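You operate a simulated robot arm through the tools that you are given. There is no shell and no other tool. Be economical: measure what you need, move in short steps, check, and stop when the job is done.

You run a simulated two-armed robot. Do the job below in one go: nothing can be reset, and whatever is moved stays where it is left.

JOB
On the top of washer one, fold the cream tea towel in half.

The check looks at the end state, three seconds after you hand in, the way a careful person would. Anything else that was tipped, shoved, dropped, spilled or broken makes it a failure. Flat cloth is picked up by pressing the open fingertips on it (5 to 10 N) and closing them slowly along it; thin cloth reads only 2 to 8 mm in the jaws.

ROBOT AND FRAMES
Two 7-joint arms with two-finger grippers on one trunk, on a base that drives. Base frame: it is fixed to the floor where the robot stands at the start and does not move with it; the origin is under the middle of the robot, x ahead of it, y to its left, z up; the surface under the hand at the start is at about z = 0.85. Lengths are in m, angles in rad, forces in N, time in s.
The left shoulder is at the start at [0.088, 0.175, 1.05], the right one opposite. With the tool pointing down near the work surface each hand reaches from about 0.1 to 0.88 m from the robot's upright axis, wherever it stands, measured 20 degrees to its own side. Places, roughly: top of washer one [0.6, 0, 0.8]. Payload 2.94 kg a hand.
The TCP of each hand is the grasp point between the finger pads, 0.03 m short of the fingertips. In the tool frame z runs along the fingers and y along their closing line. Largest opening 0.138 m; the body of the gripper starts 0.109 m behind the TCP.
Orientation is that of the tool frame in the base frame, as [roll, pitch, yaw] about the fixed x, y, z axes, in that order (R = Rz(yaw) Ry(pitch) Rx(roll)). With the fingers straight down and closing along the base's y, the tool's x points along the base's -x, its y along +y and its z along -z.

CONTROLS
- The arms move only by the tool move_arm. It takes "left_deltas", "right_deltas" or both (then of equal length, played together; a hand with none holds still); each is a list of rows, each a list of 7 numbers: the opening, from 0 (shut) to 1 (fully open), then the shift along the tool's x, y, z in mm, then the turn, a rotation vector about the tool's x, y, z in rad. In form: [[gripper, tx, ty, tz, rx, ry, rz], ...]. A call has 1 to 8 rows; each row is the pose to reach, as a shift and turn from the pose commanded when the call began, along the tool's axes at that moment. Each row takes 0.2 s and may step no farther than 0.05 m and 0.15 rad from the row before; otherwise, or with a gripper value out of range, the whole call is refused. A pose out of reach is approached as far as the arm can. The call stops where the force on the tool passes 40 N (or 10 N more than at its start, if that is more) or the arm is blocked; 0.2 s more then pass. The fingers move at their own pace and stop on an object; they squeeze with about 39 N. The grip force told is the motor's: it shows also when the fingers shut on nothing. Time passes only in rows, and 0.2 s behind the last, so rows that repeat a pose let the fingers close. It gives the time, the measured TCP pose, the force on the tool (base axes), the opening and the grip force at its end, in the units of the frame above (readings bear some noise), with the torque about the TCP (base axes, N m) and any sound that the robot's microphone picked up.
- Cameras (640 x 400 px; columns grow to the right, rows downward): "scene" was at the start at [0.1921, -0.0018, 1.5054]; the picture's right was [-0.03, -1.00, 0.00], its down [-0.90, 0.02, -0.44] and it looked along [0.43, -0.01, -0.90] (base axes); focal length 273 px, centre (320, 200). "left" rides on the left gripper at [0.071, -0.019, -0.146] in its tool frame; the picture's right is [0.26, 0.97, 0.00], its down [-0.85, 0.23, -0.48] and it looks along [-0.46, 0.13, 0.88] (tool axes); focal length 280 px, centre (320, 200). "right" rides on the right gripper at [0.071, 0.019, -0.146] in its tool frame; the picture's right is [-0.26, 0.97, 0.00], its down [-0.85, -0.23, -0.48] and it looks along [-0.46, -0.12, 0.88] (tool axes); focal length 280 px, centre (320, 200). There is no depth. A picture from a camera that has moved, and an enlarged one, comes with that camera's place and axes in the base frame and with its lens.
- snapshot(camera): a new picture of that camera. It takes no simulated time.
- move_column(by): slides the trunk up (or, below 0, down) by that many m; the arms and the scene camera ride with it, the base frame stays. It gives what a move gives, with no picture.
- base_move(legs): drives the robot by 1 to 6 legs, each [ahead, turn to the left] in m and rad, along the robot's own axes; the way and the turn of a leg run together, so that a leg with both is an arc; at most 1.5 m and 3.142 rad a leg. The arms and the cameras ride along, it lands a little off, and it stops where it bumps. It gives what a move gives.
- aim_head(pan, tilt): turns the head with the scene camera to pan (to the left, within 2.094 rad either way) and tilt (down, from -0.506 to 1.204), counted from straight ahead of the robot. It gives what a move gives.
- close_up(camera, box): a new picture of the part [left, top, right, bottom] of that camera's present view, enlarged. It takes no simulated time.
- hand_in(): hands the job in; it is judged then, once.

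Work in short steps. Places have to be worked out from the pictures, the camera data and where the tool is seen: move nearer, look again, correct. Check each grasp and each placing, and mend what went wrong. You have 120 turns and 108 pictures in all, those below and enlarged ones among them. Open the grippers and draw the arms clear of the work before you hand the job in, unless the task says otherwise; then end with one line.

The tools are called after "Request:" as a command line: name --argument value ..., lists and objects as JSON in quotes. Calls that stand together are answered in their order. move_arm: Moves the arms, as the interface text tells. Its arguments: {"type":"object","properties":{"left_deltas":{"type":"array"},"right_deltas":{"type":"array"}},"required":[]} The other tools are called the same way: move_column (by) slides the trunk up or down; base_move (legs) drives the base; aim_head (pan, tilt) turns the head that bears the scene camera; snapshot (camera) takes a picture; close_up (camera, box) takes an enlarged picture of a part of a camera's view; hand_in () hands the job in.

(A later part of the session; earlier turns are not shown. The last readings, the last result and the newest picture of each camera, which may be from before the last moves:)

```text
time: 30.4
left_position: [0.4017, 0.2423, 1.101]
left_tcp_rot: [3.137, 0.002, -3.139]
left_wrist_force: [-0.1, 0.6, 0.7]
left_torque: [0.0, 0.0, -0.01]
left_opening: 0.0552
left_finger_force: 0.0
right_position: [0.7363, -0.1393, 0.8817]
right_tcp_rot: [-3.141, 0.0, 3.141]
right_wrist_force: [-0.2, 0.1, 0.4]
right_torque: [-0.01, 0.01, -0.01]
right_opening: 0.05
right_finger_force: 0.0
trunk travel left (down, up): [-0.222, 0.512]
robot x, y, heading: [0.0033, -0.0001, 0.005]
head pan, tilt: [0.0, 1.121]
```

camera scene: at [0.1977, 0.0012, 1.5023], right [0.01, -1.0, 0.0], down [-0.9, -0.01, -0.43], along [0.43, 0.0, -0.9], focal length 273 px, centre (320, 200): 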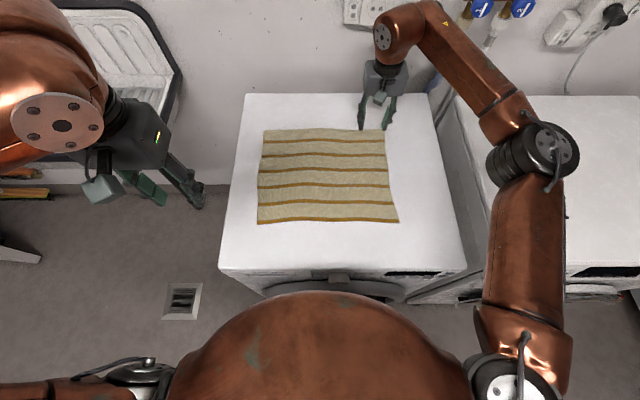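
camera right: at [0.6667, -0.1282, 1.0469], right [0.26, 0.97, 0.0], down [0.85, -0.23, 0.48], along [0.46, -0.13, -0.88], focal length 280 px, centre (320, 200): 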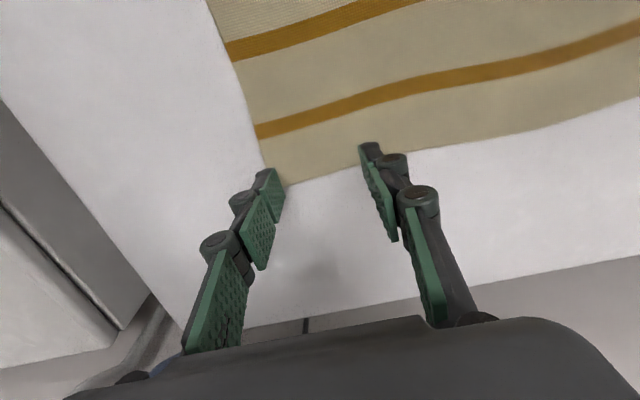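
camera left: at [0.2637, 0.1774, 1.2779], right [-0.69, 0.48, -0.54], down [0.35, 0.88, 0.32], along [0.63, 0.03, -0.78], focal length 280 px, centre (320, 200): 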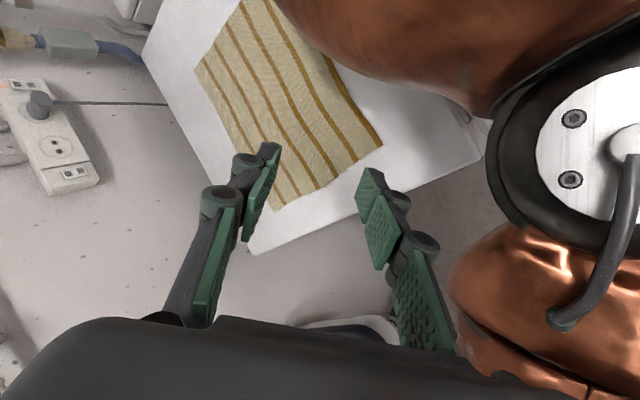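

There is no contact yet at TCP z 0.882, so I press down in 1 mm steps.

Request:
move_arm --right_deltas '[[0.36, 0, 0, 1, 0, 0, 0], [0.36, 0, 0, 2, 0, 0, 0], [0.36, 0, 0, 3, 0, 0, 0]]'

```text
time: 31.2
left_position: [0.4011, 0.2421, 1.1006]
left_tcp_rot: [3.139, 0.002, -3.141]
left_wrist_force: [-0.4, 0.3, -0.3]
left_torque: [-0.04, -0.01, -0.01]
left_opening: 0.0552
left_finger_force: 0.2
right_position: [0.7369, -0.1396, 0.8804]
right_tcp_rot: [-3.141, 0.003, -3.139]
right_wrist_force: [0.0, -0.3, 12.8]
right_torque: [-0.01, -0.08, 0.02]
right_opening: 0.0501
right_finger_force: 0.3
trunk travel left (down, up): [-0.222, 0.512]
robot x, y, heading: [0.0026, 0.0011, 0.01]
head pan, tilt: [0.0, 1.121]
```

12.8 N means contact at z ≈ 0.8805. I ease off by 0.7 mm to about 8 N and close slowly.

Request:
move_arm --right_deltas '[[0.33, 0, 0, -0.7, 0, 0, 0], [0.28, 0, 0, -0.7, 0, 0, 0], [0.23, 0, 0, -0.7, 0, 0, 0], [0.18, 0, 0, -0.7, 0, 0, 0], [0.13, 0, 0, -0.7, 0, 0, 0], [0.08, 0, 0, -0.7, 0, 0, 0], [0.03, 0, 0, -0.7, 0, 0, 0], [0, 0, 0, -0.7, 0, 0, 0]]'

Request:
snapshot --camera "right"

```text
time: 33.0
left_position: [0.4011, 0.2417, 1.1018]
left_tcp_rot: [3.14, 0.001, -3.14]
left_wrist_force: [0.6, -1.0, 0.3]
left_torque: [-0.03, 0.01, -0.02]
left_opening: 0.0553
left_finger_force: 0.2
right_position: [0.7363, -0.1388, 0.8782]
right_tcp_rot: [-3.142, 0.0, -3.141]
right_wrist_force: [-0.6, 0.2, 15.5]
right_torque: [-0.05, -0.04, -0.02]
right_opening: 0.005
right_finger_force: 42.5
trunk travel left (down, up): [-0.222, 0.512]
robot x, y, heading: [0.0016, -0.0008, 0.002]
head pan, tilt: [0.0, 1.121]
```

```text
77 pictures are left
camera right: at [0.6654, -0.1187, 1.0244], right [0.26, 0.97, 0.0], down [0.85, -0.23, 0.48], along [0.46, -0.13, -0.88], focal length 280 px, centre (320, 200)
```

right: 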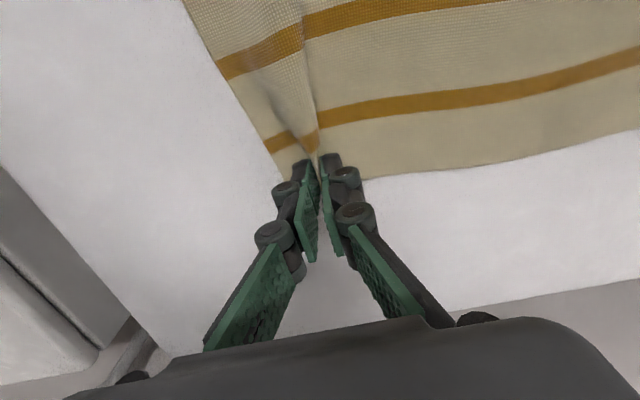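

The jaws read 5 mm, so the cloth is gripped. I lift a little and bring this corner slowly back to x ≈ 0.64, keeping slack so the far-left corner is not pulled.

Request:
move_arm --right_deltas '[[0, 0, 0, -8, 0, 0, 0], [0, 2, 2, -20, 0, 0, 0], [0, 12, 6, -32, 0, 0, 0], [0, 28, 11, -42, 0, 0, 0], [0, 46, 16, -50, 0, 0, 0], [0, 64, 21, -55, 0, 0, 0], [0, 82, 26, -57, 0, 0, 0], [0, 96, 29, -57, 0, 0, 0]]'

Request:
snapshot --camera "scene"

```text
time: 34.8
left_position: [0.4013, 0.2423, 1.1013]
left_tcp_rot: [3.138, 0.003, -3.139]
left_wrist_force: [-1.0, 1.1, 0.4]
left_torque: [0.0, -0.04, -0.02]
left_opening: 0.0553
left_finger_force: 0.0
right_position: [0.6413, -0.11, 0.9372]
right_tcp_rot: [-3.139, 0.001, 3.14]
right_wrist_force: [-1.1, 0.6, 0.4]
right_torque: [0.14, -0.05, 0.0]
right_opening: 0.0048
right_finger_force: 41.3
trunk travel left (down, up): [-0.222, 0.512]
robot x, y, heading: [0.001, 0.0011, 0.006]
head pan, tilt: [0.0, 1.121]
```

```text
76 pictures are left
camera scene: at [0.1972, 0.0011, 1.5023], right [0.01, -1.0, 0.0], down [-0.9, -0.01, -0.44], along [0.44, 0.0, -0.9], focal length 273 px, centre (320, 200)
```

scene: 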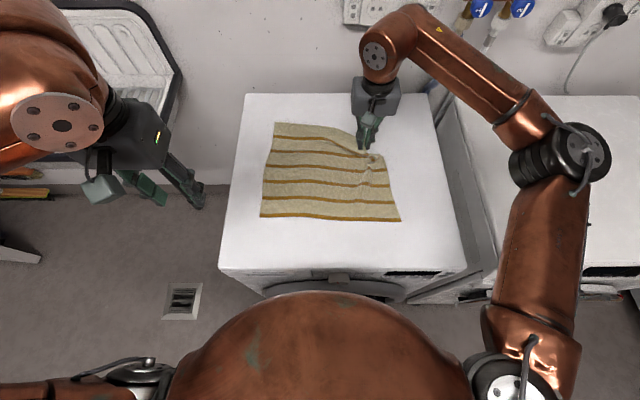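

The cloth slid a little, with the far-left corner now at about (0.78, 0.15), but that is manageable. I bring the left hand slowly towards that corner and watch the lean.

Request:
move_arm --left_deltas '[[0.36, -8, -4, 3, 0, 0, 0], [0.36, -28, -12, 9, 0, 0, 0], [0.36, -53, -22, 16, 0, 0, 0], [0.36, -78, -32, 23, 0, 0, 0], [0.36, -103, -41, 30, 0, 0, 0], [0.36, -128, -50, 37, 0, 0, 0], [0.36, -150, -58, 43, 0, 0, 0], [0.36, -160, -62, 46, 0, 0, 0]]'

Request:
move_arm --left_deltas '[[0.36, -8, -4, 4, 0, 0, 0], [0.36, -28, -12, 14, 0, 0, 0], [0.36, -50, -22, 25, 0, 0, 0], [0.36, -72, -32, 36, 0, 0, 0], [0.36, -94, -41, 47, 0, 0, 0], [0.36, -116, -50, 58, 0, 0, 0], [0.36, -136, -58, 68, 0, 0, 0], [0.36, -146, -62, 74, 0, 0, 0]]'

Request:
snapshot --camera "scene"

Request:
snapshot --camera "left"

```text
time: 36.6
left_position: [0.5532, 0.1926, 1.062]
left_tcp_rot: [3.139, 0.005, -3.138]
left_wrist_force: [0.4, -0.9, -0.2]
left_torque: [0.02, -0.05, 0.02]
left_opening: 0.0498
left_finger_force: 0.1
left hand out of reach, approached as far as the arm can: row 7, 8
right_position: [0.6425, -0.1113, 0.9378]
right_tcp_rot: [-3.141, 0.002, -3.14]
right_wrist_force: [0.0, -1.2, -2.6]
right_torque: [0.0, -0.03, 0.0]
right_opening: 0.0017
right_finger_force: 26.6
trunk travel left (down, up): [-0.222, 0.512]
robot x, y, heading: [0.0015, 0.0021, 0.002]
head pan, tilt: [0.0, 1.121]
```

```text
time: 38.4
left_position: [0.5844, 0.2107, 0.9981]
left_tcp_rot: [3.139, 0.001, -3.139]
left_wrist_force: [-1.0, 0.3, 0.4]
left_torque: [-0.01, -0.03, 0.01]
left_opening: 0.0499
left_finger_force: 0.1
left hand out of reach, approached as far as the arm can: row 1, 2, 3, 4, 5, 6, 7, 8
right_position: [0.6415, -0.1116, 0.9371]
right_tcp_rot: [-3.139, 0.001, 3.141]
right_wrist_force: [-0.4, 0.4, 0.0]
right_torque: [-0.05, -0.08, 0.01]
right_opening: 0.0048
right_finger_force: 30.9
trunk travel left (down, up): [-0.222, 0.512]
robot x, y, heading: [0.0018, 0.0008, 0.0]
head pan, tilt: [0.0, 1.121]
```

```text
75 pictures are left
camera scene: at [0.1965, 0.0014, 1.5024], right [0.01, -1.0, 0.0], down [-0.9, -0.01, -0.44], along [0.44, 0.0, -0.9], focal length 273 px, centre (320, 200)
```

scene: 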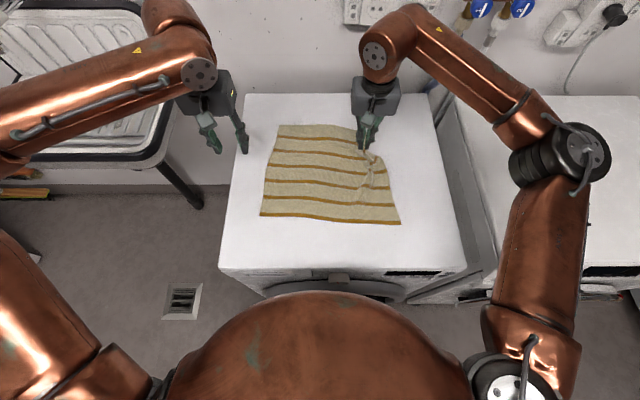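

```text
74 pictures are left
camera left: at [0.5137, 0.1915, 1.1422], right [-0.27, 0.96, 0.0], down [0.85, 0.23, 0.48], along [0.46, 0.13, -0.88], focal length 280 px, centre (320, 200)
```

left: 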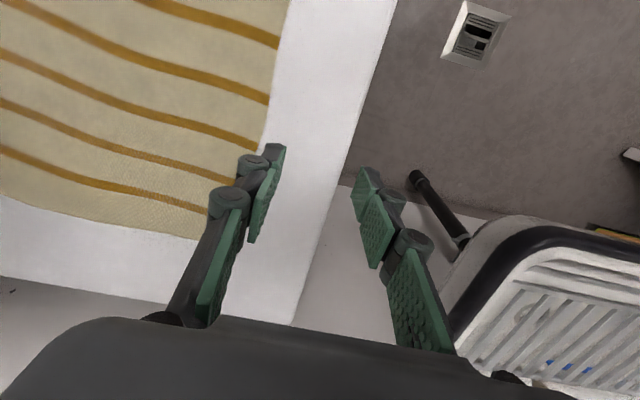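

The left arm is stuck in a bad elbow posture and reaches only x ≈ 0.58. I look left to understand how the arm lies.

Request:
aim_head --pan 0.9 --tilt 0.75

Request:
snapshot --camera "scene"

```text
time: 39.6
left_position: [0.5857, 0.2111, 0.9968]
left_tcp_rot: [3.136, 0.002, -3.137]
left_wrist_force: [0.4, 0.9, 0.1]
left_torque: [-0.01, 0.02, 0.0]
left_opening: 0.0496
left_finger_force: 0.1
right_position: [0.6419, -0.1113, 0.9375]
right_tcp_rot: [-3.14, 0.0, 3.141]
right_wrist_force: [-1.7, 0.8, 2.3]
right_torque: [-0.19, -0.01, -0.01]
right_opening: 0.003
right_finger_force: 38.4
trunk travel left (down, up): [-0.222, 0.512]
robot x, y, heading: [-0.0002, 0.0022, 0.007]
head pan, tilt: [0.901, 0.75]
```

```text
73 pictures are left
camera scene: at [0.1869, 0.0661, 1.5293], right [0.79, -0.62, 0.0], down [-0.42, -0.54, -0.73], along [0.45, 0.58, -0.68], focal length 273 px, centre (320, 200)
```

scene: 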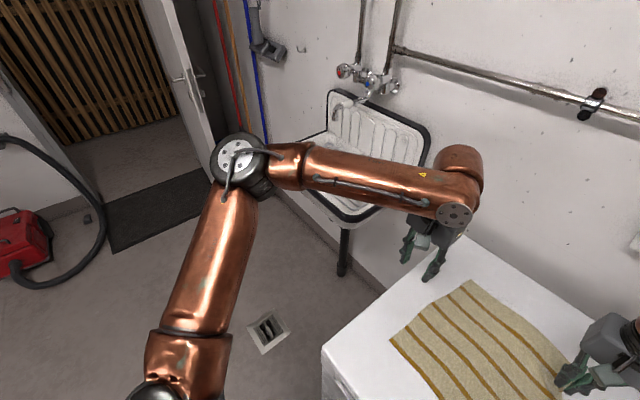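

The forearm swings in from far left, and a wrist limit may be what blocks it. I test whether yawing the left hand frees it to move forward.

Request:
move_arm --left_deltas '[[0.36, 0, 0, -10, 0, 0, -0.1], [0.36, 0, 0, -20, 0, 0, -0.2], [0.36, 0, 0, -20, 0, 0, -0.3], [0.36, -15, -10, -20, 0, 0, -0.3], [0.36, -30, -20, -20, 0, 0, -0.3], [0.36, -45, -30, -20, 0, 0, -0.3]]'

```text
time: 41.0
left_position: [0.5851, 0.2159, 1.0215]
left_tcp_rot: [3.137, 0.003, -2.84]
left_wrist_force: [-0.5, 0.5, 0.2]
left_torque: [-0.01, -0.01, -0.04]
left_opening: 0.0496
left_finger_force: 0.0
left hand out of reach, approached as far as the arm can: row 4, 5, 6
right_position: [0.642, -0.1101, 0.9379]
right_tcp_rot: [-3.141, 0.001, -3.14]
right_wrist_force: [-7.9, -3.1, 5.4]
right_torque: [-0.01, 0.11, 0.05]
right_opening: 0.003
right_finger_force: 38.0
trunk travel left (down, up): [-0.222, 0.512]
robot x, y, heading: [0.0022, -0.0012, -0.001]
head pan, tilt: [0.901, 0.75]
```

Yaw is not the limit. I try drawing the left hand in and across the middle so that the upper arm swings forward before reaching out again.

Request:
move_arm --left_deltas '[[0.36, 26, -12, -8, 0, 0, 0.04], [0.36, 52, -23, -16, 0, 0, 0.08], [0.36, 78, -35, -24, 0, 0, 0.12], [0.36, 104, -46, -32, 0, 0, 0.16], [0.36, 130, -58, -40, 0, 0, 0.2], [0.36, 156, -70, -48, 0, 0, 0.24], [0.36, 182, -82, -54, 0, 0, 0.28], [0.36, 207, -93, -60, 0, 0, 0.3]]'

Request:
snapshot --camera "scene"

```text
time: 42.8
left_position: [0.3933, 0.1063, 1.065]
left_tcp_rot: [3.136, 0.001, -3.14]
left_wrist_force: [-0.9, -0.4, -0.4]
left_torque: [0.06, -0.03, -0.02]
left_opening: 0.0495
left_finger_force: 0.1
left hand out of reach, approached as far as the arm can: row 1, 2, 3, 4, 5, 6, 7, 8
right_position: [0.6405, -0.1116, 0.9383]
right_tcp_rot: [3.141, 0.003, -3.14]
right_wrist_force: [0.9, -0.9, 5.0]
right_torque: [0.52, 0.04, -0.04]
right_opening: 0.0
right_finger_force: 29.0
trunk travel left (down, up): [-0.222, 0.512]
robot x, y, heading: [0.0013, -0.0016, 0.006]
head pan, tilt: [0.901, 0.75]
```

```text
72 pictures are left
camera scene: at [0.1858, 0.0649, 1.5296], right [0.79, -0.62, 0.0], down [-0.42, -0.54, -0.73], along [0.45, 0.58, -0.68], focal length 273 px, centre (320, 200)
```

scene: 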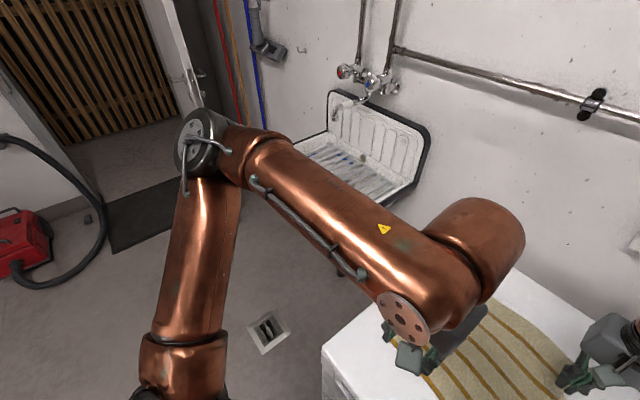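

The left shoulder seems stuck at a joint limit in this posture, but the right arm works well. New plan: lay the far-right corner back flat, then fold the towel sideways by its right edge with the right hand, which is a comfortable reach. I look at it from the front first.

Request:
aim_head --pan 0.0 --tilt 1.1

Request:
snapshot --camera "scene"

Request:
snapshot --camera "right"

```text
time: 44.0
left_position: [0.3948, 0.1071, 1.0622]
left_tcp_rot: [3.137, 0.001, 3.141]
left_wrist_force: [0.9, 0.4, -0.1]
left_torque: [-0.01, -0.01, 0.02]
left_opening: 0.0497
left_finger_force: 0.1
right_position: [0.6409, -0.1113, 0.9377]
right_tcp_rot: [-3.138, -0.001, -3.14]
right_wrist_force: [0.3, 0.7, -1.8]
right_torque: [0.02, 0.01, 0.02]
right_opening: 0.0036
right_finger_force: 29.7
trunk travel left (down, up): [-0.222, 0.512]
robot x, y, heading: [0.0014, -0.002, 0.004]
head pan, tilt: [0.0, 1.1]
```

```text
71 pictures are left
camera scene: at [0.199, 0.0013, 1.5036], right [0.01, -1.0, 0.0], down [-0.89, -0.01, -0.45], along [0.45, 0.0, -0.89], focal length 273 px, centre (320, 200)
```

scene: 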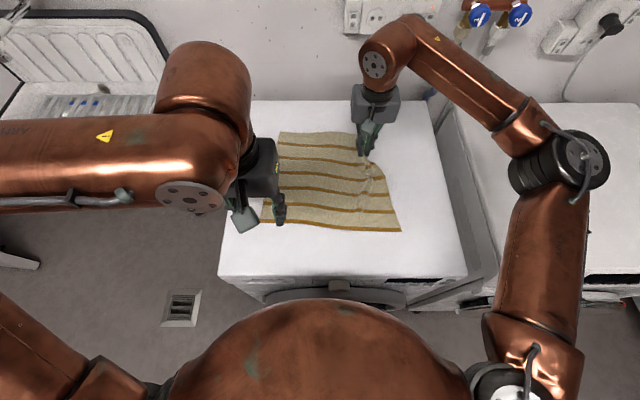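

```text
70 pictures are left
camera right: at [0.5709, -0.0902, 1.082], right [0.26, 0.97, 0.0], down [0.85, -0.23, 0.48], along [0.46, -0.13, -0.88], focal length 280 px, centre (320, 200)
```

right: 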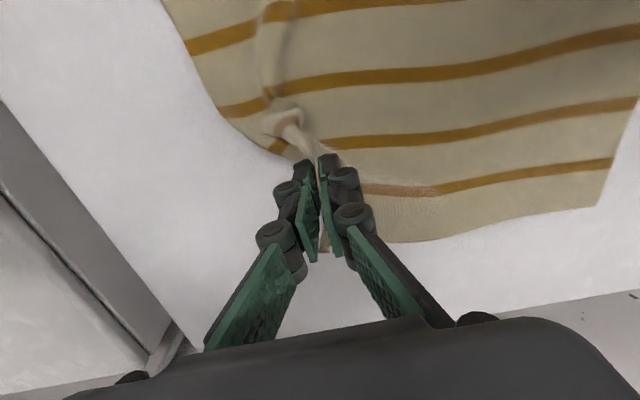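

The corner is still held but bunched. I carry it back out along the reverse path to flatten the towel.

Request:
move_arm --right_deltas '[[0, -12, -4, 0, 0, 0, 0], [0, -30, -10, 0, 0, 0, 0], [0, -48, -16, 2, 0, 0, 0], [0, -66, -22, 8, 0, 0, 0], [0, -84, -28, 18, 0, 0, 0], [0, -98, -33, 32, 0, 0, 0], [0, -108, -36, 44, 0, 0, 0], [0, -112, -38, 54, 0, 0, 0]]'

Request:
snapshot --camera "scene"

Request:
snapshot --camera "right"

```text
time: 45.8
left_position: [0.3944, 0.1068, 1.0637]
left_tcp_rot: [3.135, 0.001, 3.141]
left_wrist_force: [-0.6, 0.3, -0.2]
left_torque: [0.01, 0.0, 0.01]
left_opening: 0.0498
left_finger_force: 0.0
right_position: [0.7542, -0.1486, 0.882]
right_tcp_rot: [3.141, 0.003, -3.141]
right_wrist_force: [-0.2, 0.3, -0.3]
right_torque: [-0.1, -0.07, 0.0]
right_opening: 0.0068
right_finger_force: 38.7
trunk travel left (down, up): [-0.222, 0.512]
robot x, y, heading: [0.0058, 0.0031, 0.006]
head pan, tilt: [0.0, 1.1]
```

```text
69 pictures are left
camera scene: at [0.1986, 0.001, 1.5037], right [0.01, -1.0, 0.0], down [-0.89, 0.0, -0.45], along [0.45, 0.0, -0.89], focal length 273 px, centre (320, 200)
```

scene: 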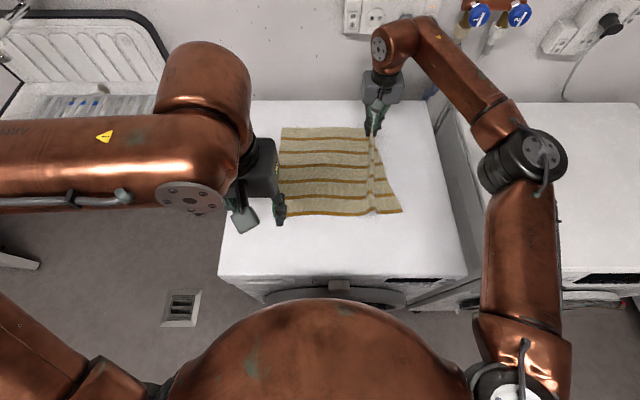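

```text
68 pictures are left
camera right: at [0.6833, -0.1288, 1.0279], right [0.26, 0.97, 0.0], down [0.85, -0.23, 0.48], along [0.46, -0.12, -0.88], focal length 280 px, centre (320, 200)
```

right: 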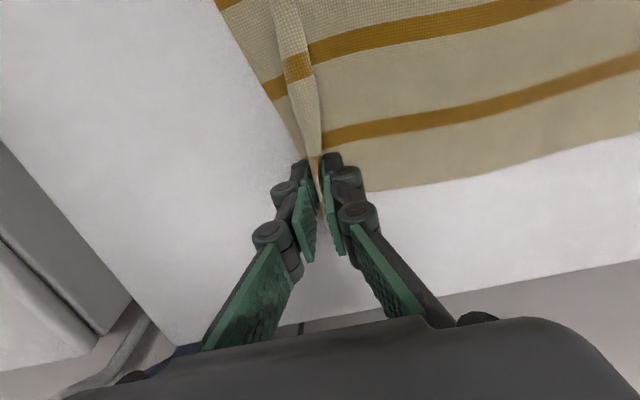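

The towel is flat again apart from a ridge at the pinch. I open the fingers slowly while still touching, to spread the cloth back out, and then lift.

Request:
move_arm --right_deltas '[[0.05, 0, 0, 0, 0, 0, 0], [0.12, 0, 0, 0, 0, 0, 0], [0.2, 0, 0, 0, 0, 0, 0], [0.28, 0, 0, 0, 0, 0, 0], [0.36, 0, 0, 0, 0, 0, 0], [0.36, 0, 0, -10, 0, 0, 0], [0.36, 0, 0, -30, 0, 0, 0], [0.36, 5, 0, -60, 0, 0, 0]]'

Request:
snapshot --camera "right"

Request:
snapshot --camera "scene"

```text
time: 47.6
left_position: [0.3936, 0.1079, 1.0643]
left_tcp_rot: [3.138, 0.002, -3.14]
left_wrist_force: [-0.5, 0.3, 0.0]
left_torque: [0.0, -0.04, -0.05]
left_opening: 0.0498
left_finger_force: 0.1
right_position: [0.7479, -0.1466, 0.9416]
right_tcp_rot: [-3.138, 0.002, -3.139]
right_wrist_force: [-0.5, 0.5, -0.2]
right_torque: [-0.02, -0.02, 0.01]
right_opening: 0.0498
right_finger_force: 0.1
trunk travel left (down, up): [-0.222, 0.512]
robot x, y, heading: [0.0014, 0.0002, 0.006]
head pan, tilt: [0.0, 1.1]
```

```text
67 pictures are left
camera right: at [0.6777, -0.1263, 1.0875], right [0.26, 0.97, 0.0], down [0.85, -0.23, 0.48], along [0.46, -0.12, -0.88], focal length 280 px, centre (320, 200)
```

right: 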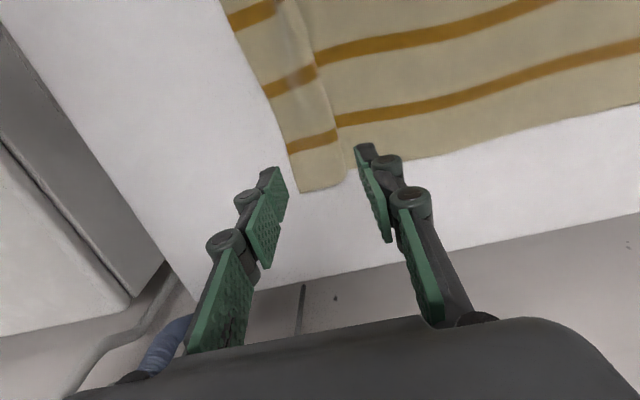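

```text
66 pictures are left
camera scene: at [0.198, 0.0015, 1.5038], right [0.01, -1.0, 0.0], down [-0.89, -0.01, -0.45], along [0.45, 0.0, -0.89], focal length 273 px, centre (320, 200)
```

scene: 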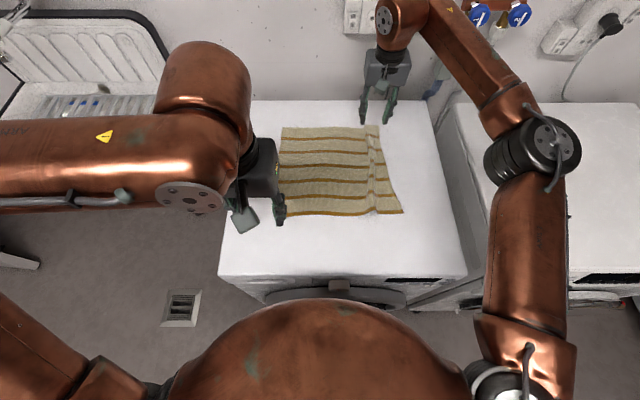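

There is a soft pleat along the right strip, which will come out when I lift that edge. I draw the left hand aside to clear the view and bring the right hand back over the right edge.

Request:
move_arm --left_deltas '[[0.36, 0, 15, -5, 0, 0, 0], [0.36, 0, 35, -10, 0, 0, 0], [0.36, 5, 55, -20, 0, 0, 0], [0.36, 5, 75, -25, 0, 0, 0], [0.36, 10, 95, -30, 0, 0, 0], [0.36, 10, 115, -35, 0, 0, 0], [0.36, 10, 130, -37, 0, 0, 0], [0.36, 10, 135, -37, 0, 0, 0]]' --right_deltas '[[0.36, 5, -2, -10, 0, 0, 0], [0.36, 20, -6, -20, 0, 0, 0], [0.36, 40, -12, -30, 0, 0, 0], [0.36, 60, -18, -35, 0, 0, 0], [0.36, 80, -24, -40, 0, 0, 0], [0.36, 100, -30, -40, 0, 0, 0], [0.36, 120, -36, -40, 0, 0, 0], [0.36, 130, -38, -40, 0, 0, 0]]'

Request:
snapshot --camera "scene"

Request:
snapshot --camera "right"

```text
time: 49.4
left_position: [0.3855, 0.2417, 1.1036]
left_tcp_rot: [3.138, 0.002, -3.14]
left_wrist_force: [0.8, 0.2, 0.4]
left_torque: [0.0, 0.01, 0.01]
left_opening: 0.0498
left_finger_force: 0.0
right_position: [0.6191, -0.1872, 0.9823]
right_tcp_rot: [-3.14, 0.0, -3.14]
right_wrist_force: [-0.1, -0.2, 0.3]
right_torque: [-0.01, 0.03, -0.02]
right_opening: 0.0496
right_finger_force: 0.0
trunk travel left (down, up): [-0.222, 0.512]
robot x, y, heading: [0.0037, -0.0014, 0.006]
head pan, tilt: [0.0, 1.1]
```

```text
65 pictures are left
camera scene: at [0.1993, 0.0012, 1.5035], right [0.01, -1.0, 0.0], down [-0.89, -0.01, -0.45], along [0.45, 0.0, -0.89], focal length 273 px, centre (320, 200)
```

scene: 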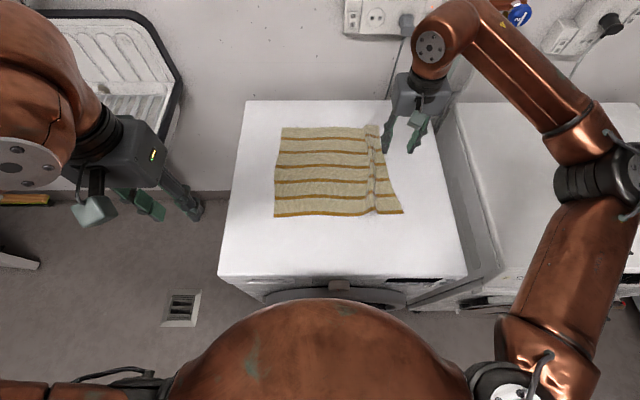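

```text
64 pictures are left
camera right: at [0.5476, -0.1665, 1.1281], right [0.26, 0.97, 0.0], down [0.85, -0.23, 0.48], along [0.46, -0.13, -0.88], focal length 280 px, centre (320, 200)
```

right: 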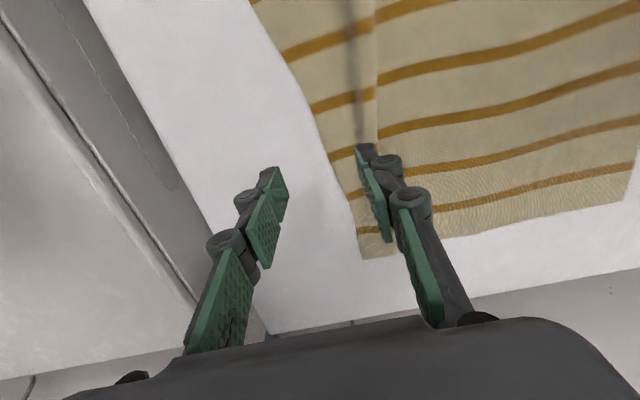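

The towel now spans x 0.485–0.785 and y −0.2–0.12, with a pleat near y −0.135. I press the closed fingertips on the strip outside the pleat and drag it right to smooth it; first I go down close.

Request:
move_arm --right_deltas '[[0.2, -5, 7, 10, 0, 0, 0], [0.0, -10, 14, 25, 0, 0, 0], [0.0, -16, 22, 40, 0, 0, 0], [0.0, -21, 27, 55, 0, 0, 0], [0.0, -21, 27, 70, 0, 0, 0], [0.0, -21, 27, 84, 0, 0, 0], [0.0, -21, 27, 94, 0, 0, 0], [0.0, -21, 27, 98, 0, 0, 0]]'

Request:
snapshot --camera "right"

```text
time: 51.2
left_position: [0.3857, 0.2424, 1.1042]
left_tcp_rot: [3.138, 0.003, -3.141]
left_wrist_force: [-0.1, 0.8, 0.1]
left_torque: [0.01, -0.03, 0.0]
left_opening: 0.0496
left_finger_force: 0.0
right_position: [0.6405, -0.1606, 0.8847]
right_tcp_rot: [-3.14, 0.0, -3.139]
right_wrist_force: [0.0, -0.3, 0.3]
right_torque: [0.0, 0.01, 0.02]
right_opening: 0.0
right_finger_force: 28.4
trunk travel left (down, up): [-0.222, 0.512]
robot x, y, heading: [0.0031, 0.0036, 0.01]
head pan, tilt: [0.0, 1.1]
```

```text
63 pictures are left
camera right: at [0.5692, -0.1396, 1.0289], right [0.26, 0.97, 0.0], down [0.85, -0.23, 0.48], along [0.46, -0.13, -0.88], focal length 280 px, centre (320, 200)
```

right: 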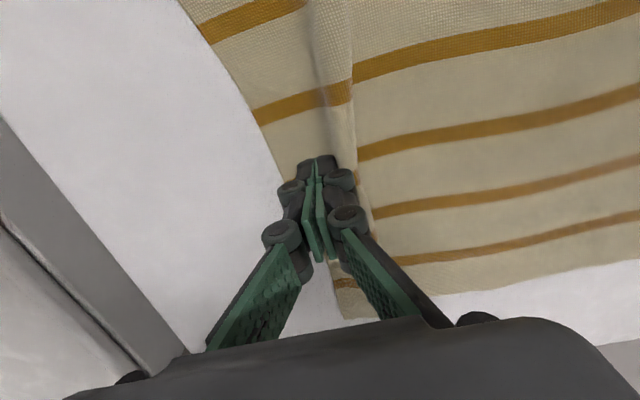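

The fingers are over the strip just right of the pleat. I press about 5 mm down to make contact and drag to −y.

Request:
move_arm --right_deltas '[[0.0, 0, 0, 3, 0, 0, 0], [0.0, 0, 0, 6, 0, 0, 0], [0.0, 0, -5, 6.5, 0, 0, 0], [0.0, 0, -12, 6.5, 0, 0, 0], [0.0, 0, -20, 6.5, 0, 0, 0], [0.0, 0, -28, 6.5, 0, 0, 0]]'

Request:
snapshot --camera "right"

Request:
snapshot --camera "scene"

```text
time: 52.6
left_position: [0.3848, 0.2424, 1.104]
left_tcp_rot: [3.137, 0.003, -3.14]
left_wrist_force: [-0.6, -0.1, -0.8]
left_torque: [0.01, -0.01, 0.0]
left_opening: 0.0497
left_finger_force: 0.1
right_position: [0.6384, -0.1879, 0.8777]
right_tcp_rot: [-3.14, 0.0, -3.14]
right_wrist_force: [-0.2, 0.4, 5.2]
right_torque: [0.0, 0.0, 0.0]
right_opening: 0.0
right_finger_force: 28.3
trunk travel left (down, up): [-0.222, 0.512]
robot x, y, heading: [0.004, 0.0019, 0.002]
head pan, tilt: [0.0, 1.1]
```

```text
62 pictures are left
camera right: at [0.5675, -0.1671, 1.0229], right [0.26, 0.97, 0.0], down [0.85, -0.23, 0.48], along [0.46, -0.12, -0.88], focal length 280 px, centre (320, 200)
```

right: 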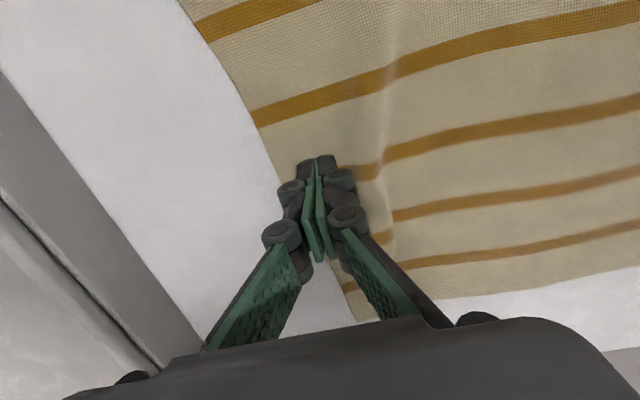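

```text
61 pictures are left
camera scene: at [0.1985, 0.0015, 1.5037], right [0.01, -1.0, 0.0], down [-0.89, -0.01, -0.45], along [0.45, 0.0, -0.89], focal length 273 px, centre (320, 200)
```

scene: 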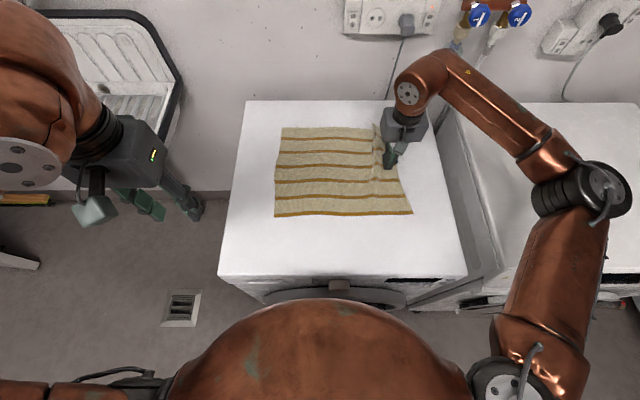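

Dragging works very well and the pleat is nearly gone. I repeat it at the far part of the strip.

Request:
move_arm --right_deltas '[[0.0, 0, -6, 0, 0, 0, 0], [0.0, 0, -6, -15, 0, 0, 0], [0.0, -25, 5, -15, 0, 0, 0], [0.0, -55, 15, -15, 0, 0, 0], [0.0, -85, 22, -15, 0, 0, 0], [0.0, -110, 25, -15, 0, 0, 0], [0.0, -115, 25, -6, 0, 0, 0], [0.0, -115, 25, 0, 0, 0, 0]]'

Request:
move_arm --right_deltas '[[0.0, 0, -5, 0.5, 0, 0, 0], [0.0, 0, -12, 0.5, 0, 0, 0], [0.0, 0, -20, 0.5, 0, 0, 0], [0.0, 0, -26, 0.5, 0, 0, 0], [0.0, 0, -32, 0.5, 0, 0, 0], [0.0, 0, -32, -15, 0, 0, 0], [0.0, 10, -32, -35, 0, 0, 0], [0.0, 30, -32, -60, 0, 0, 0]]'

Request:
snapshot --camera "right"

Request:
snapshot --camera "scene"

```text
time: 54.4
left_position: [0.3865, 0.2421, 1.1048]
left_tcp_rot: [3.138, 0.001, -3.14]
left_wrist_force: [0.2, 0.0, -0.7]
left_torque: [0.01, 0.04, -0.02]
left_opening: 0.0496
left_finger_force: 0.0
right_position: [0.7539, -0.1612, 0.8778]
right_tcp_rot: [-3.14, 0.0, -3.14]
right_wrist_force: [0.0, 0.5, -0.7]
right_torque: [-0.02, 0.02, 0.02]
right_opening: 0.0
right_finger_force: 28.5
trunk travel left (down, up): [-0.222, 0.512]
robot x, y, heading: [0.0013, -0.0023, 0.004]
head pan, tilt: [0.0, 1.1]
```

```text
time: 56.2
left_position: [0.3841, 0.2413, 1.1042]
left_tcp_rot: [3.136, 0.001, -3.142]
left_wrist_force: [-0.7, -0.7, -0.5]
left_torque: [0.04, -0.01, -0.02]
left_opening: 0.0496
left_finger_force: 0.0
right_position: [0.722, -0.1945, 0.9364]
right_tcp_rot: [-3.14, 0.001, -3.141]
right_wrist_force: [-0.3, 0.1, -0.5]
right_torque: [0.01, -0.01, 0.0]
right_opening: 0.0
right_finger_force: 28.3
trunk travel left (down, up): [-0.222, 0.512]
robot x, y, heading: [0.0003, 0.0025, 0.002]
head pan, tilt: [0.0, 1.1]
```

```text
60 pictures are left
camera right: at [0.6503, -0.1746, 1.0819], right [0.26, 0.97, 0.0], down [0.85, -0.23, 0.48], along [0.46, -0.13, -0.88], focal length 280 px, centre (320, 200)
```

right: 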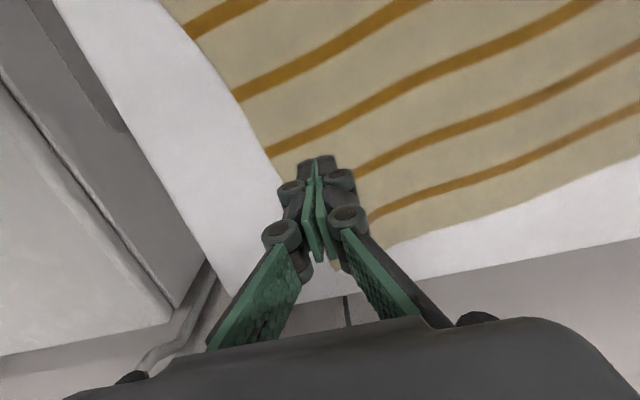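

```text
59 pictures are left
camera scene: at [0.198, 0.0013, 1.5038], right [0.01, -1.0, 0.0], down [-0.89, -0.01, -0.45], along [0.45, 0.0, -0.89], focal length 273 px, centre (320, 200)
```

scene: 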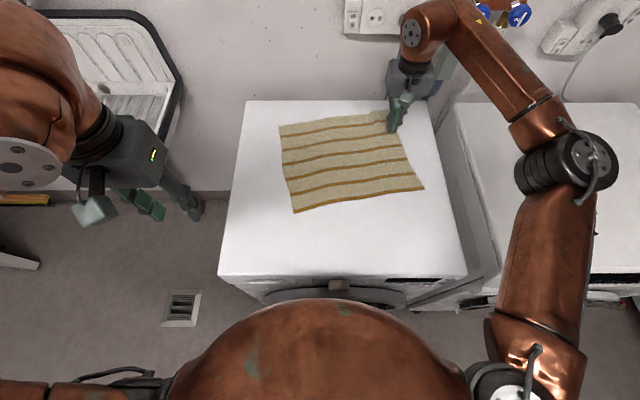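

The towel is fully flat again but shifted and rotated about 12°. Dragging moves it as a whole, so I press near its right side and draw it towards me, which also rotates it back.

Request:
move_arm --right_deltas '[[0.0, 15, -2, 20, 0, 0, 0], [0.0, 32, -5, 40, 0, 0, 0], [0.0, 32, -5, 53, 0, 0, 0], [0.0, 32, -5, 58, 0, 0, 0], [0.0, 32, -5, 60, 0, 0, 0]]'

```text
time: 57.4
left_position: [0.3856, 0.2417, 1.1052]
left_tcp_rot: [3.139, 0.002, -3.14]
left_wrist_force: [-0.6, 0.9, -0.1]
left_torque: [0.02, 0.04, -0.01]
left_opening: 0.0498
left_finger_force: 0.0
right_position: [0.6922, -0.1991, 0.8773]
right_tcp_rot: [-3.14, 0.0, 3.141]
right_wrist_force: [0.1, -1.0, 2.8]
right_torque: [-0.02, 0.02, 0.01]
right_opening: 0.0
right_finger_force: 28.8
trunk travel left (down, up): [-0.222, 0.512]
robot x, y, heading: [0.0047, 0.0004, 0.007]
head pan, tilt: [0.0, 1.1]
```

Contact is light at 2.8 N. I press a millimetre more and drag towards me by about 90 mm.

Request:
move_arm --right_deltas '[[0.0, 0, 0, 1, 0, 0, 0], [0.0, 12, 0, 1, 0, 0, 0], [0.0, 25, 0, 1, 0, 0, 0], [0.0, 38, 0, 1, 0, 0, 0], [0.0, 51, 0, 1, 0, 0, 0], [0.0, 64, 0, 1, 0, 0, 0], [0.0, 77, 0, 1, 0, 0, 0], [0.0, 90, 0, 1, 0, 0, 0]]'

Request:
snapshot --camera "scene"

```text
time: 59.2
left_position: [0.384, 0.242, 1.1038]
left_tcp_rot: [3.139, 0.003, -3.138]
left_wrist_force: [0.2, -0.4, 0.3]
left_torque: [0.0, -0.02, 0.0]
left_opening: 0.05
left_finger_force: 0.0
right_position: [0.6024, -0.1998, 0.8775]
right_tcp_rot: [-3.141, 0.003, 3.141]
right_wrist_force: [3.3, -0.3, 18.5]
right_torque: [0.02, -0.07, 0.01]
right_opening: 0.0
right_finger_force: 27.4
trunk travel left (down, up): [-0.222, 0.512]
robot x, y, heading: [0.002, -0.0012, 0.005]
head pan, tilt: [0.0, 1.1]
```

```text
58 pictures are left
camera scene: at [0.1977, 0.0017, 1.5039], right [0.01, -1.0, 0.0], down [-0.89, -0.01, -0.45], along [0.45, 0.0, -0.89], focal length 273 px, centre (320, 200)
```

scene: 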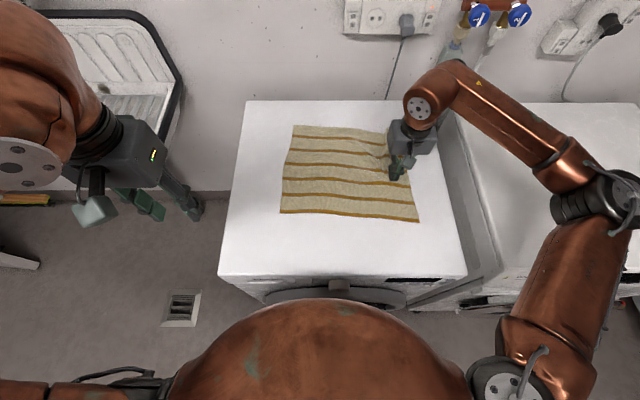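

The towel is nearly square again, spanning x 0.47–0.79 and y −0.25–0.10. I lift off and look at the right edge for the grip.

Request:
move_arm --right_deltas '[[0.0, 0, 0, -10, 0, 0, 0], [0.1, 0, -5, -30, 0, 0, 0], [0.25, 0, -10, -50, 0, 0, 0], [0.3, 0, -20, -70, 0, 0, 0], [0.3, 0, -25, -80, 0, 0, 0]]'

Request:
snapshot --camera "right"

Request:
close_up --camera "scene" --box '[220, 90, 480, 260]'

```text
time: 60.4
left_position: [0.3851, 0.2426, 1.1043]
left_tcp_rot: [3.139, 0.002, -3.139]
left_wrist_force: [0.1, 0.3, 0.2]
left_torque: [0.0, -0.04, 0.0]
left_opening: 0.0496
left_finger_force: 0.0
right_position: [0.6035, -0.2255, 0.9566]
right_tcp_rot: [-3.141, 0.0, -3.14]
right_wrist_force: [0.3, -0.7, -0.4]
right_torque: [0.01, 0.0, -0.01]
right_opening: 0.0413
right_finger_force: 0.0
trunk travel left (down, up): [-0.222, 0.512]
robot x, y, heading: [0.0055, 0.0066, 0.009]
head pan, tilt: [0.0, 1.1]
```

```text
57 pictures are left
camera right: at [0.5328, -0.2042, 1.101], right [0.26, 0.97, 0.0], down [0.85, -0.23, 0.48], along [0.46, -0.13, -0.88], focal length 280 px, centre (320, 200)
```

right: 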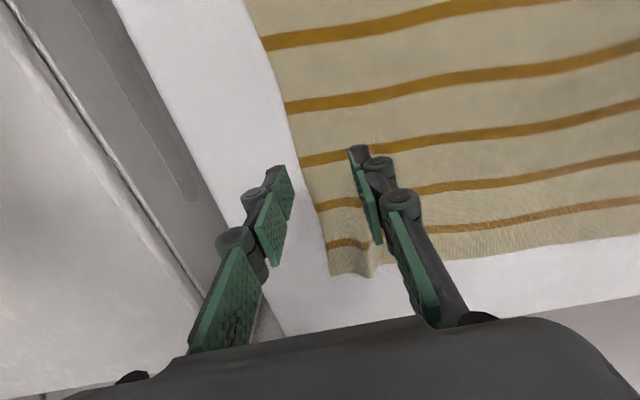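

```text
2.35 times, centred on (350, 175) of scene
camera zoom: at [0.199, 0.0013, 1.5036], right [0.01, -1.0, 0.0], down [-0.89, -0.01, -0.45], along [0.45, 0.0, -0.89], focal length 643 px, centre (249, 259)
```

zoom: 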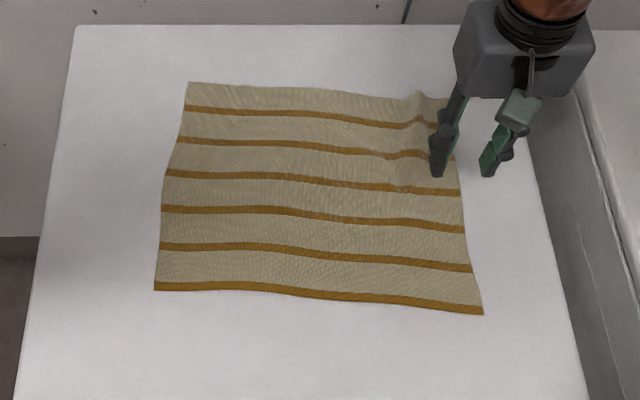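

The flat towel's right edge runs at y ≈ −0.25 and its left edge at about 0.095. I go down at mid-edge (x ≈ 0.615) with the outer finger just outside the edge and the inner one on the cloth.

Request:
move_arm --right_deltas '[[0.3, -5, -1, 20, 0, 0, 0], [0.3, -12, -2, 45, 0, 0, 0], [0.3, -12, -2, 62, 0, 0, 0], [0.3, -12, -2, 72, 0, 0, 0], [0.3, -12, -2, 75, 0, 0, 0], [0.3, -12, -2, 77, 0, 0, 0]]'

Request:
snapshot --camera "right"

```text
time: 61.8
left_position: [0.3846, 0.2419, 1.1056]
left_tcp_rot: [3.138, 0.002, -3.141]
left_wrist_force: [-0.1, -0.1, -0.8]
left_torque: [0.01, 0.01, 0.02]
left_opening: 0.0495
left_finger_force: 0.0
right_position: [0.6143, -0.2252, 0.8816]
right_tcp_rot: [-3.141, 0.004, -3.141]
right_wrist_force: [1.6, -1.8, 8.6]
right_torque: [-0.11, -0.05, 0.01]
right_opening: 0.0419
right_finger_force: 0.1
trunk travel left (down, up): [-0.222, 0.512]
robot x, y, heading: [0.0034, 0.0003, 0.005]
head pan, tilt: [0.0, 1.1]
```

```text
55 pictures are left
camera right: at [0.543, -0.2054, 1.0263], right [0.26, 0.97, 0.0], down [0.85, -0.23, 0.48], along [0.46, -0.12, -0.88], focal length 280 px, centre (320, 200)
```

right: 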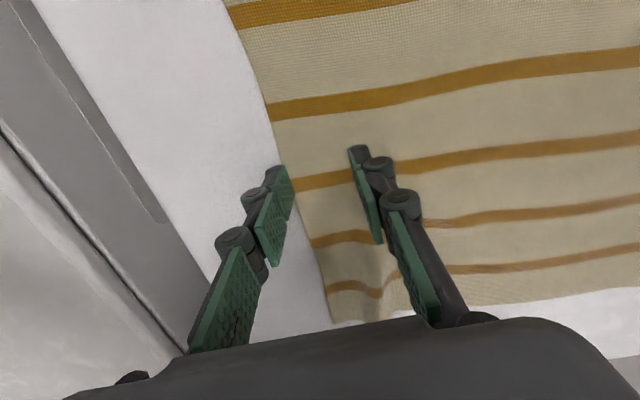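

Contact is at 8.6 N with the outer finger right at the edge. I close slowly.

Request:
move_arm --right_deltas '[[0.27, 0, 0, 0, 0, 0, 0], [0.23, 0, 0, 0, 0, 0, 0], [0.19, 0, 0, 0, 0, 0, 0], [0.15, 0, 0, 0, 0, 0, 0], [0.11, 0, 0, 0, 0, 0, 0], [0.07, 0, 0, 0, 0, 0, 0], [0.03, 0, 0, 0, 0, 0, 0], [0, 0, 0, 0, 0, 0, 0]]'

Request:
snapshot --camera "right"

```text
time: 63.6
left_position: [0.384, 0.242, 1.1042]
left_tcp_rot: [3.137, 0.004, -3.139]
left_wrist_force: [-0.2, 0.5, 0.1]
left_torque: [-0.02, 0.01, 0.0]
left_opening: 0.0497
left_finger_force: 0.1
right_position: [0.614, -0.226, 0.8795]
right_tcp_rot: [-3.141, 0.001, 3.14]
right_wrist_force: [0.0, -0.4, 1.0]
right_torque: [-0.03, 0.02, 0.03]
right_opening: 0.0012
right_finger_force: 22.3
trunk travel left (down, up): [-0.222, 0.512]
robot x, y, heading: [0.004, 0.0021, 0.007]
head pan, tilt: [0.0, 1.1]
```

```text
54 pictures are left
camera right: at [0.5434, -0.2055, 1.0247], right [0.26, 0.97, 0.0], down [0.85, -0.23, 0.48], along [0.46, -0.13, -0.88], focal length 280 px, centre (320, 200)
```

right: 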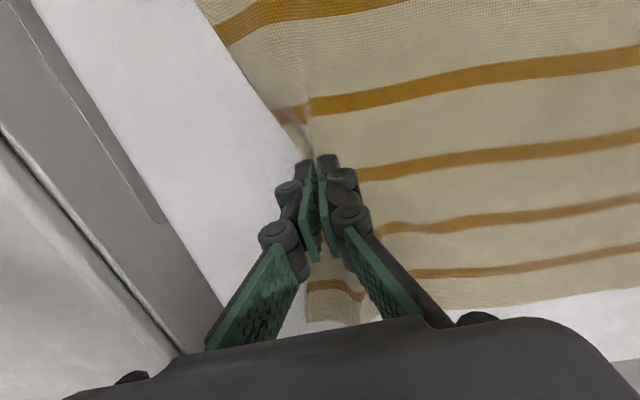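

The jaws read only about 1 mm, so the grip is uncertain. I test with a small lift.

Request:
move_arm --right_deltas '[[0, 0, 0, -8, 0, 0, 0], [0, 0, 2, -18, 0, 0, 0], [0, 0, 5, -30, 0, 0, 0], [0, 0, 8, -40, 0, 0, 0]]'

Request:
snapshot --camera "right"

Request:
snapshot --camera "scene"

```text
time: 64.6
left_position: [0.3839, 0.2418, 1.1046]
left_tcp_rot: [3.139, 0.003, -3.14]
left_wrist_force: [-1.1, -0.4, -0.3]
left_torque: [-0.01, 0.03, -0.03]
left_opening: 0.0495
left_finger_force: 0.1
right_position: [0.6143, -0.2188, 0.9196]
right_tcp_rot: [-3.139, 0.001, -3.14]
right_wrist_force: [0.1, 0.1, 1.2]
right_torque: [-0.07, 0.0, -0.02]
right_opening: 0.0054
right_finger_force: 30.0
trunk travel left (down, up): [-0.222, 0.512]
robot x, y, heading: [0.0023, 0.0022, 0.005]
head pan, tilt: [0.0, 1.1]
```

```text
53 pictures are left
camera right: at [0.5435, -0.198, 1.0656], right [0.26, 0.97, 0.0], down [0.85, -0.23, 0.48], along [0.46, -0.13, -0.88], focal length 280 px, centre (320, 200)
```

right: 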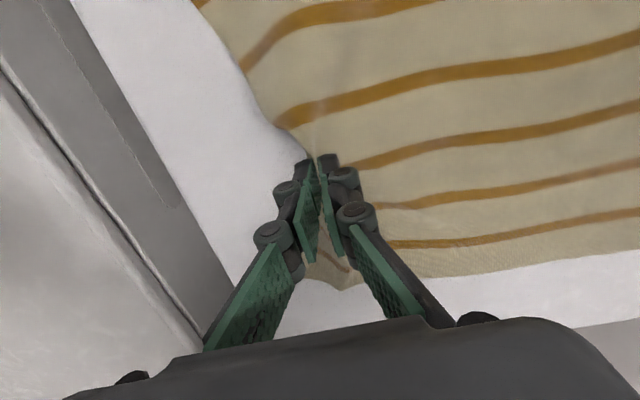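

```text
52 pictures are left
camera scene: at [0.1988, 0.0014, 1.5036], right [0.01, -1.0, 0.0], down [-0.89, -0.01, -0.45], along [0.45, 0.0, -0.89], focal length 273 px, centre (320, 200)
```

scene: 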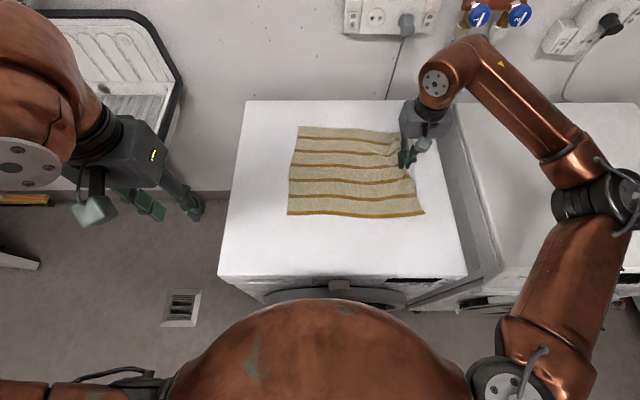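

The edge is held. I carry it up slowly in an arc to the top of the fold and look.

Request:
move_arm --right_deltas '[[0, 0, 8, -22, 0, 0, 0], [0, 0, 17, -47, 0, 0, 0], [0, 0, 32, -72, 0, 0, 0], [0, 0, 50, -92, 0, 0, 0], [0, 0, 73, -106, 0, 0, 0], [0, 0, 98, -115, 0, 0, 0], [0, 0, 122, -119, 0, 0, 0], [0, 0, 139, -120, 0, 0, 0]]'

Request:
snapshot --camera "scene"

```text
time: 66.4
left_position: [0.3854, 0.2427, 1.1048]
left_tcp_rot: [3.138, 0.003, -3.14]
left_wrist_force: [0.0, 0.3, 0.1]
left_torque: [-0.01, 0.02, 0.01]
left_opening: 0.0497
left_finger_force: 0.1
right_position: [0.616, -0.0791, 1.0382]
right_tcp_rot: [-3.138, 0.001, 3.141]
right_wrist_force: [0.0, 0.3, -1.0]
right_torque: [-0.02, 0.02, 0.0]
right_opening: 0.0
right_finger_force: 28.7
trunk travel left (down, up): [-0.222, 0.512]
robot x, y, heading: [0.0015, -0.0004, 0.003]
head pan, tilt: [0.0, 1.1]
```

```text
51 pictures are left
camera scene: at [0.199, 0.0019, 1.5036], right [0.01, -1.0, 0.0], down [-0.89, -0.01, -0.45], along [0.45, 0.0, -0.89], focal length 273 px, centre (320, 200)
```

scene: 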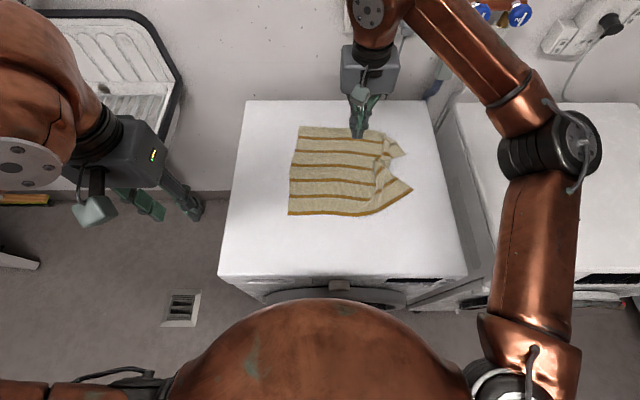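

The grip slipped (0 mm) and the unsupported corners drooped, so a mid-edge fold will not do; I need well-gripped corners, moved in stages. I look closely at how the cloth lies.

Request:
move_arm --right_deltas '[[0.1, 10, -15, 0, 0, 0, 0], [0.36, 25, -40, 0, 0, 0, 0], [0.36, 40, -70, 0, 0, 0, 0], [0.36, 60, -100, 0, 0, 0, 0], [0.36, 80, -130, 0, 0, 0, 0], [0.36, 100, -155, 10, 0, 0, 0], [0.36, 115, -165, 20, 0, 0, 0], [0.36, 120, -165, 30, 0, 0, 0]]'

Request:
snapshot --camera "right"

Request:
close_up --camera "scene" --box '[220, 90, 480, 260]'

```text
time: 68.2
left_position: [0.3859, 0.2423, 1.1048]
left_tcp_rot: [3.136, 0.002, -3.139]
left_wrist_force: [-0.8, -0.1, 0.5]
left_torque: [-0.02, -0.03, 0.02]
left_opening: 0.0499
left_finger_force: 0.0
right_position: [0.496, -0.2441, 1.0079]
right_tcp_rot: [-3.14, -0.001, -3.141]
right_wrist_force: [0.6, 0.6, -0.4]
right_torque: [0.01, 0.02, -0.01]
right_opening: 0.0495
right_finger_force: 0.0
trunk travel left (down, up): [-0.222, 0.512]
robot x, y, heading: [0.0019, 0.0017, 0.002]
head pan, tilt: [0.0, 1.1]
```

```text
50 pictures are left
camera right: at [0.4252, -0.2237, 1.1535], right [0.26, 0.97, 0.0], down [0.85, -0.23, 0.48], along [0.46, -0.13, -0.88], focal length 280 px, centre (320, 200)
```

right: 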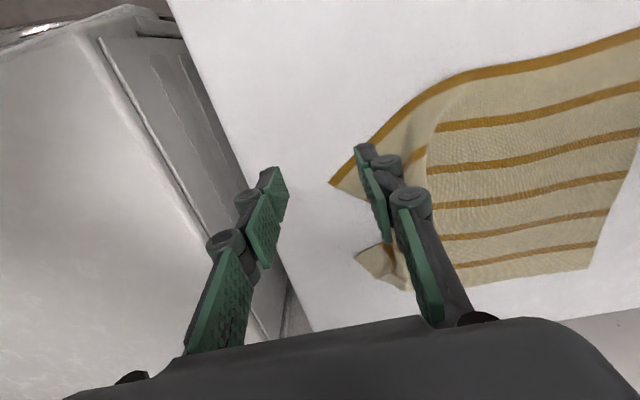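

```text
2.35 times, centred on (350, 175) of scene
camera zoom: at [0.1992, 0.001, 1.5035], right [0.01, -1.0, 0.0], down [-0.89, -0.01, -0.45], along [0.45, 0.0, -0.89], focal length 643 px, centre (249, 259)
```

zoom: 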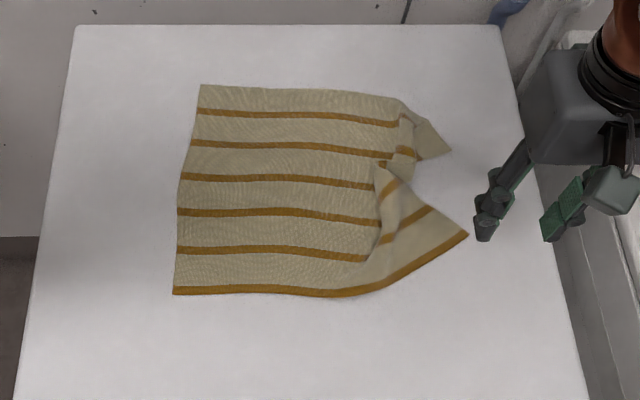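

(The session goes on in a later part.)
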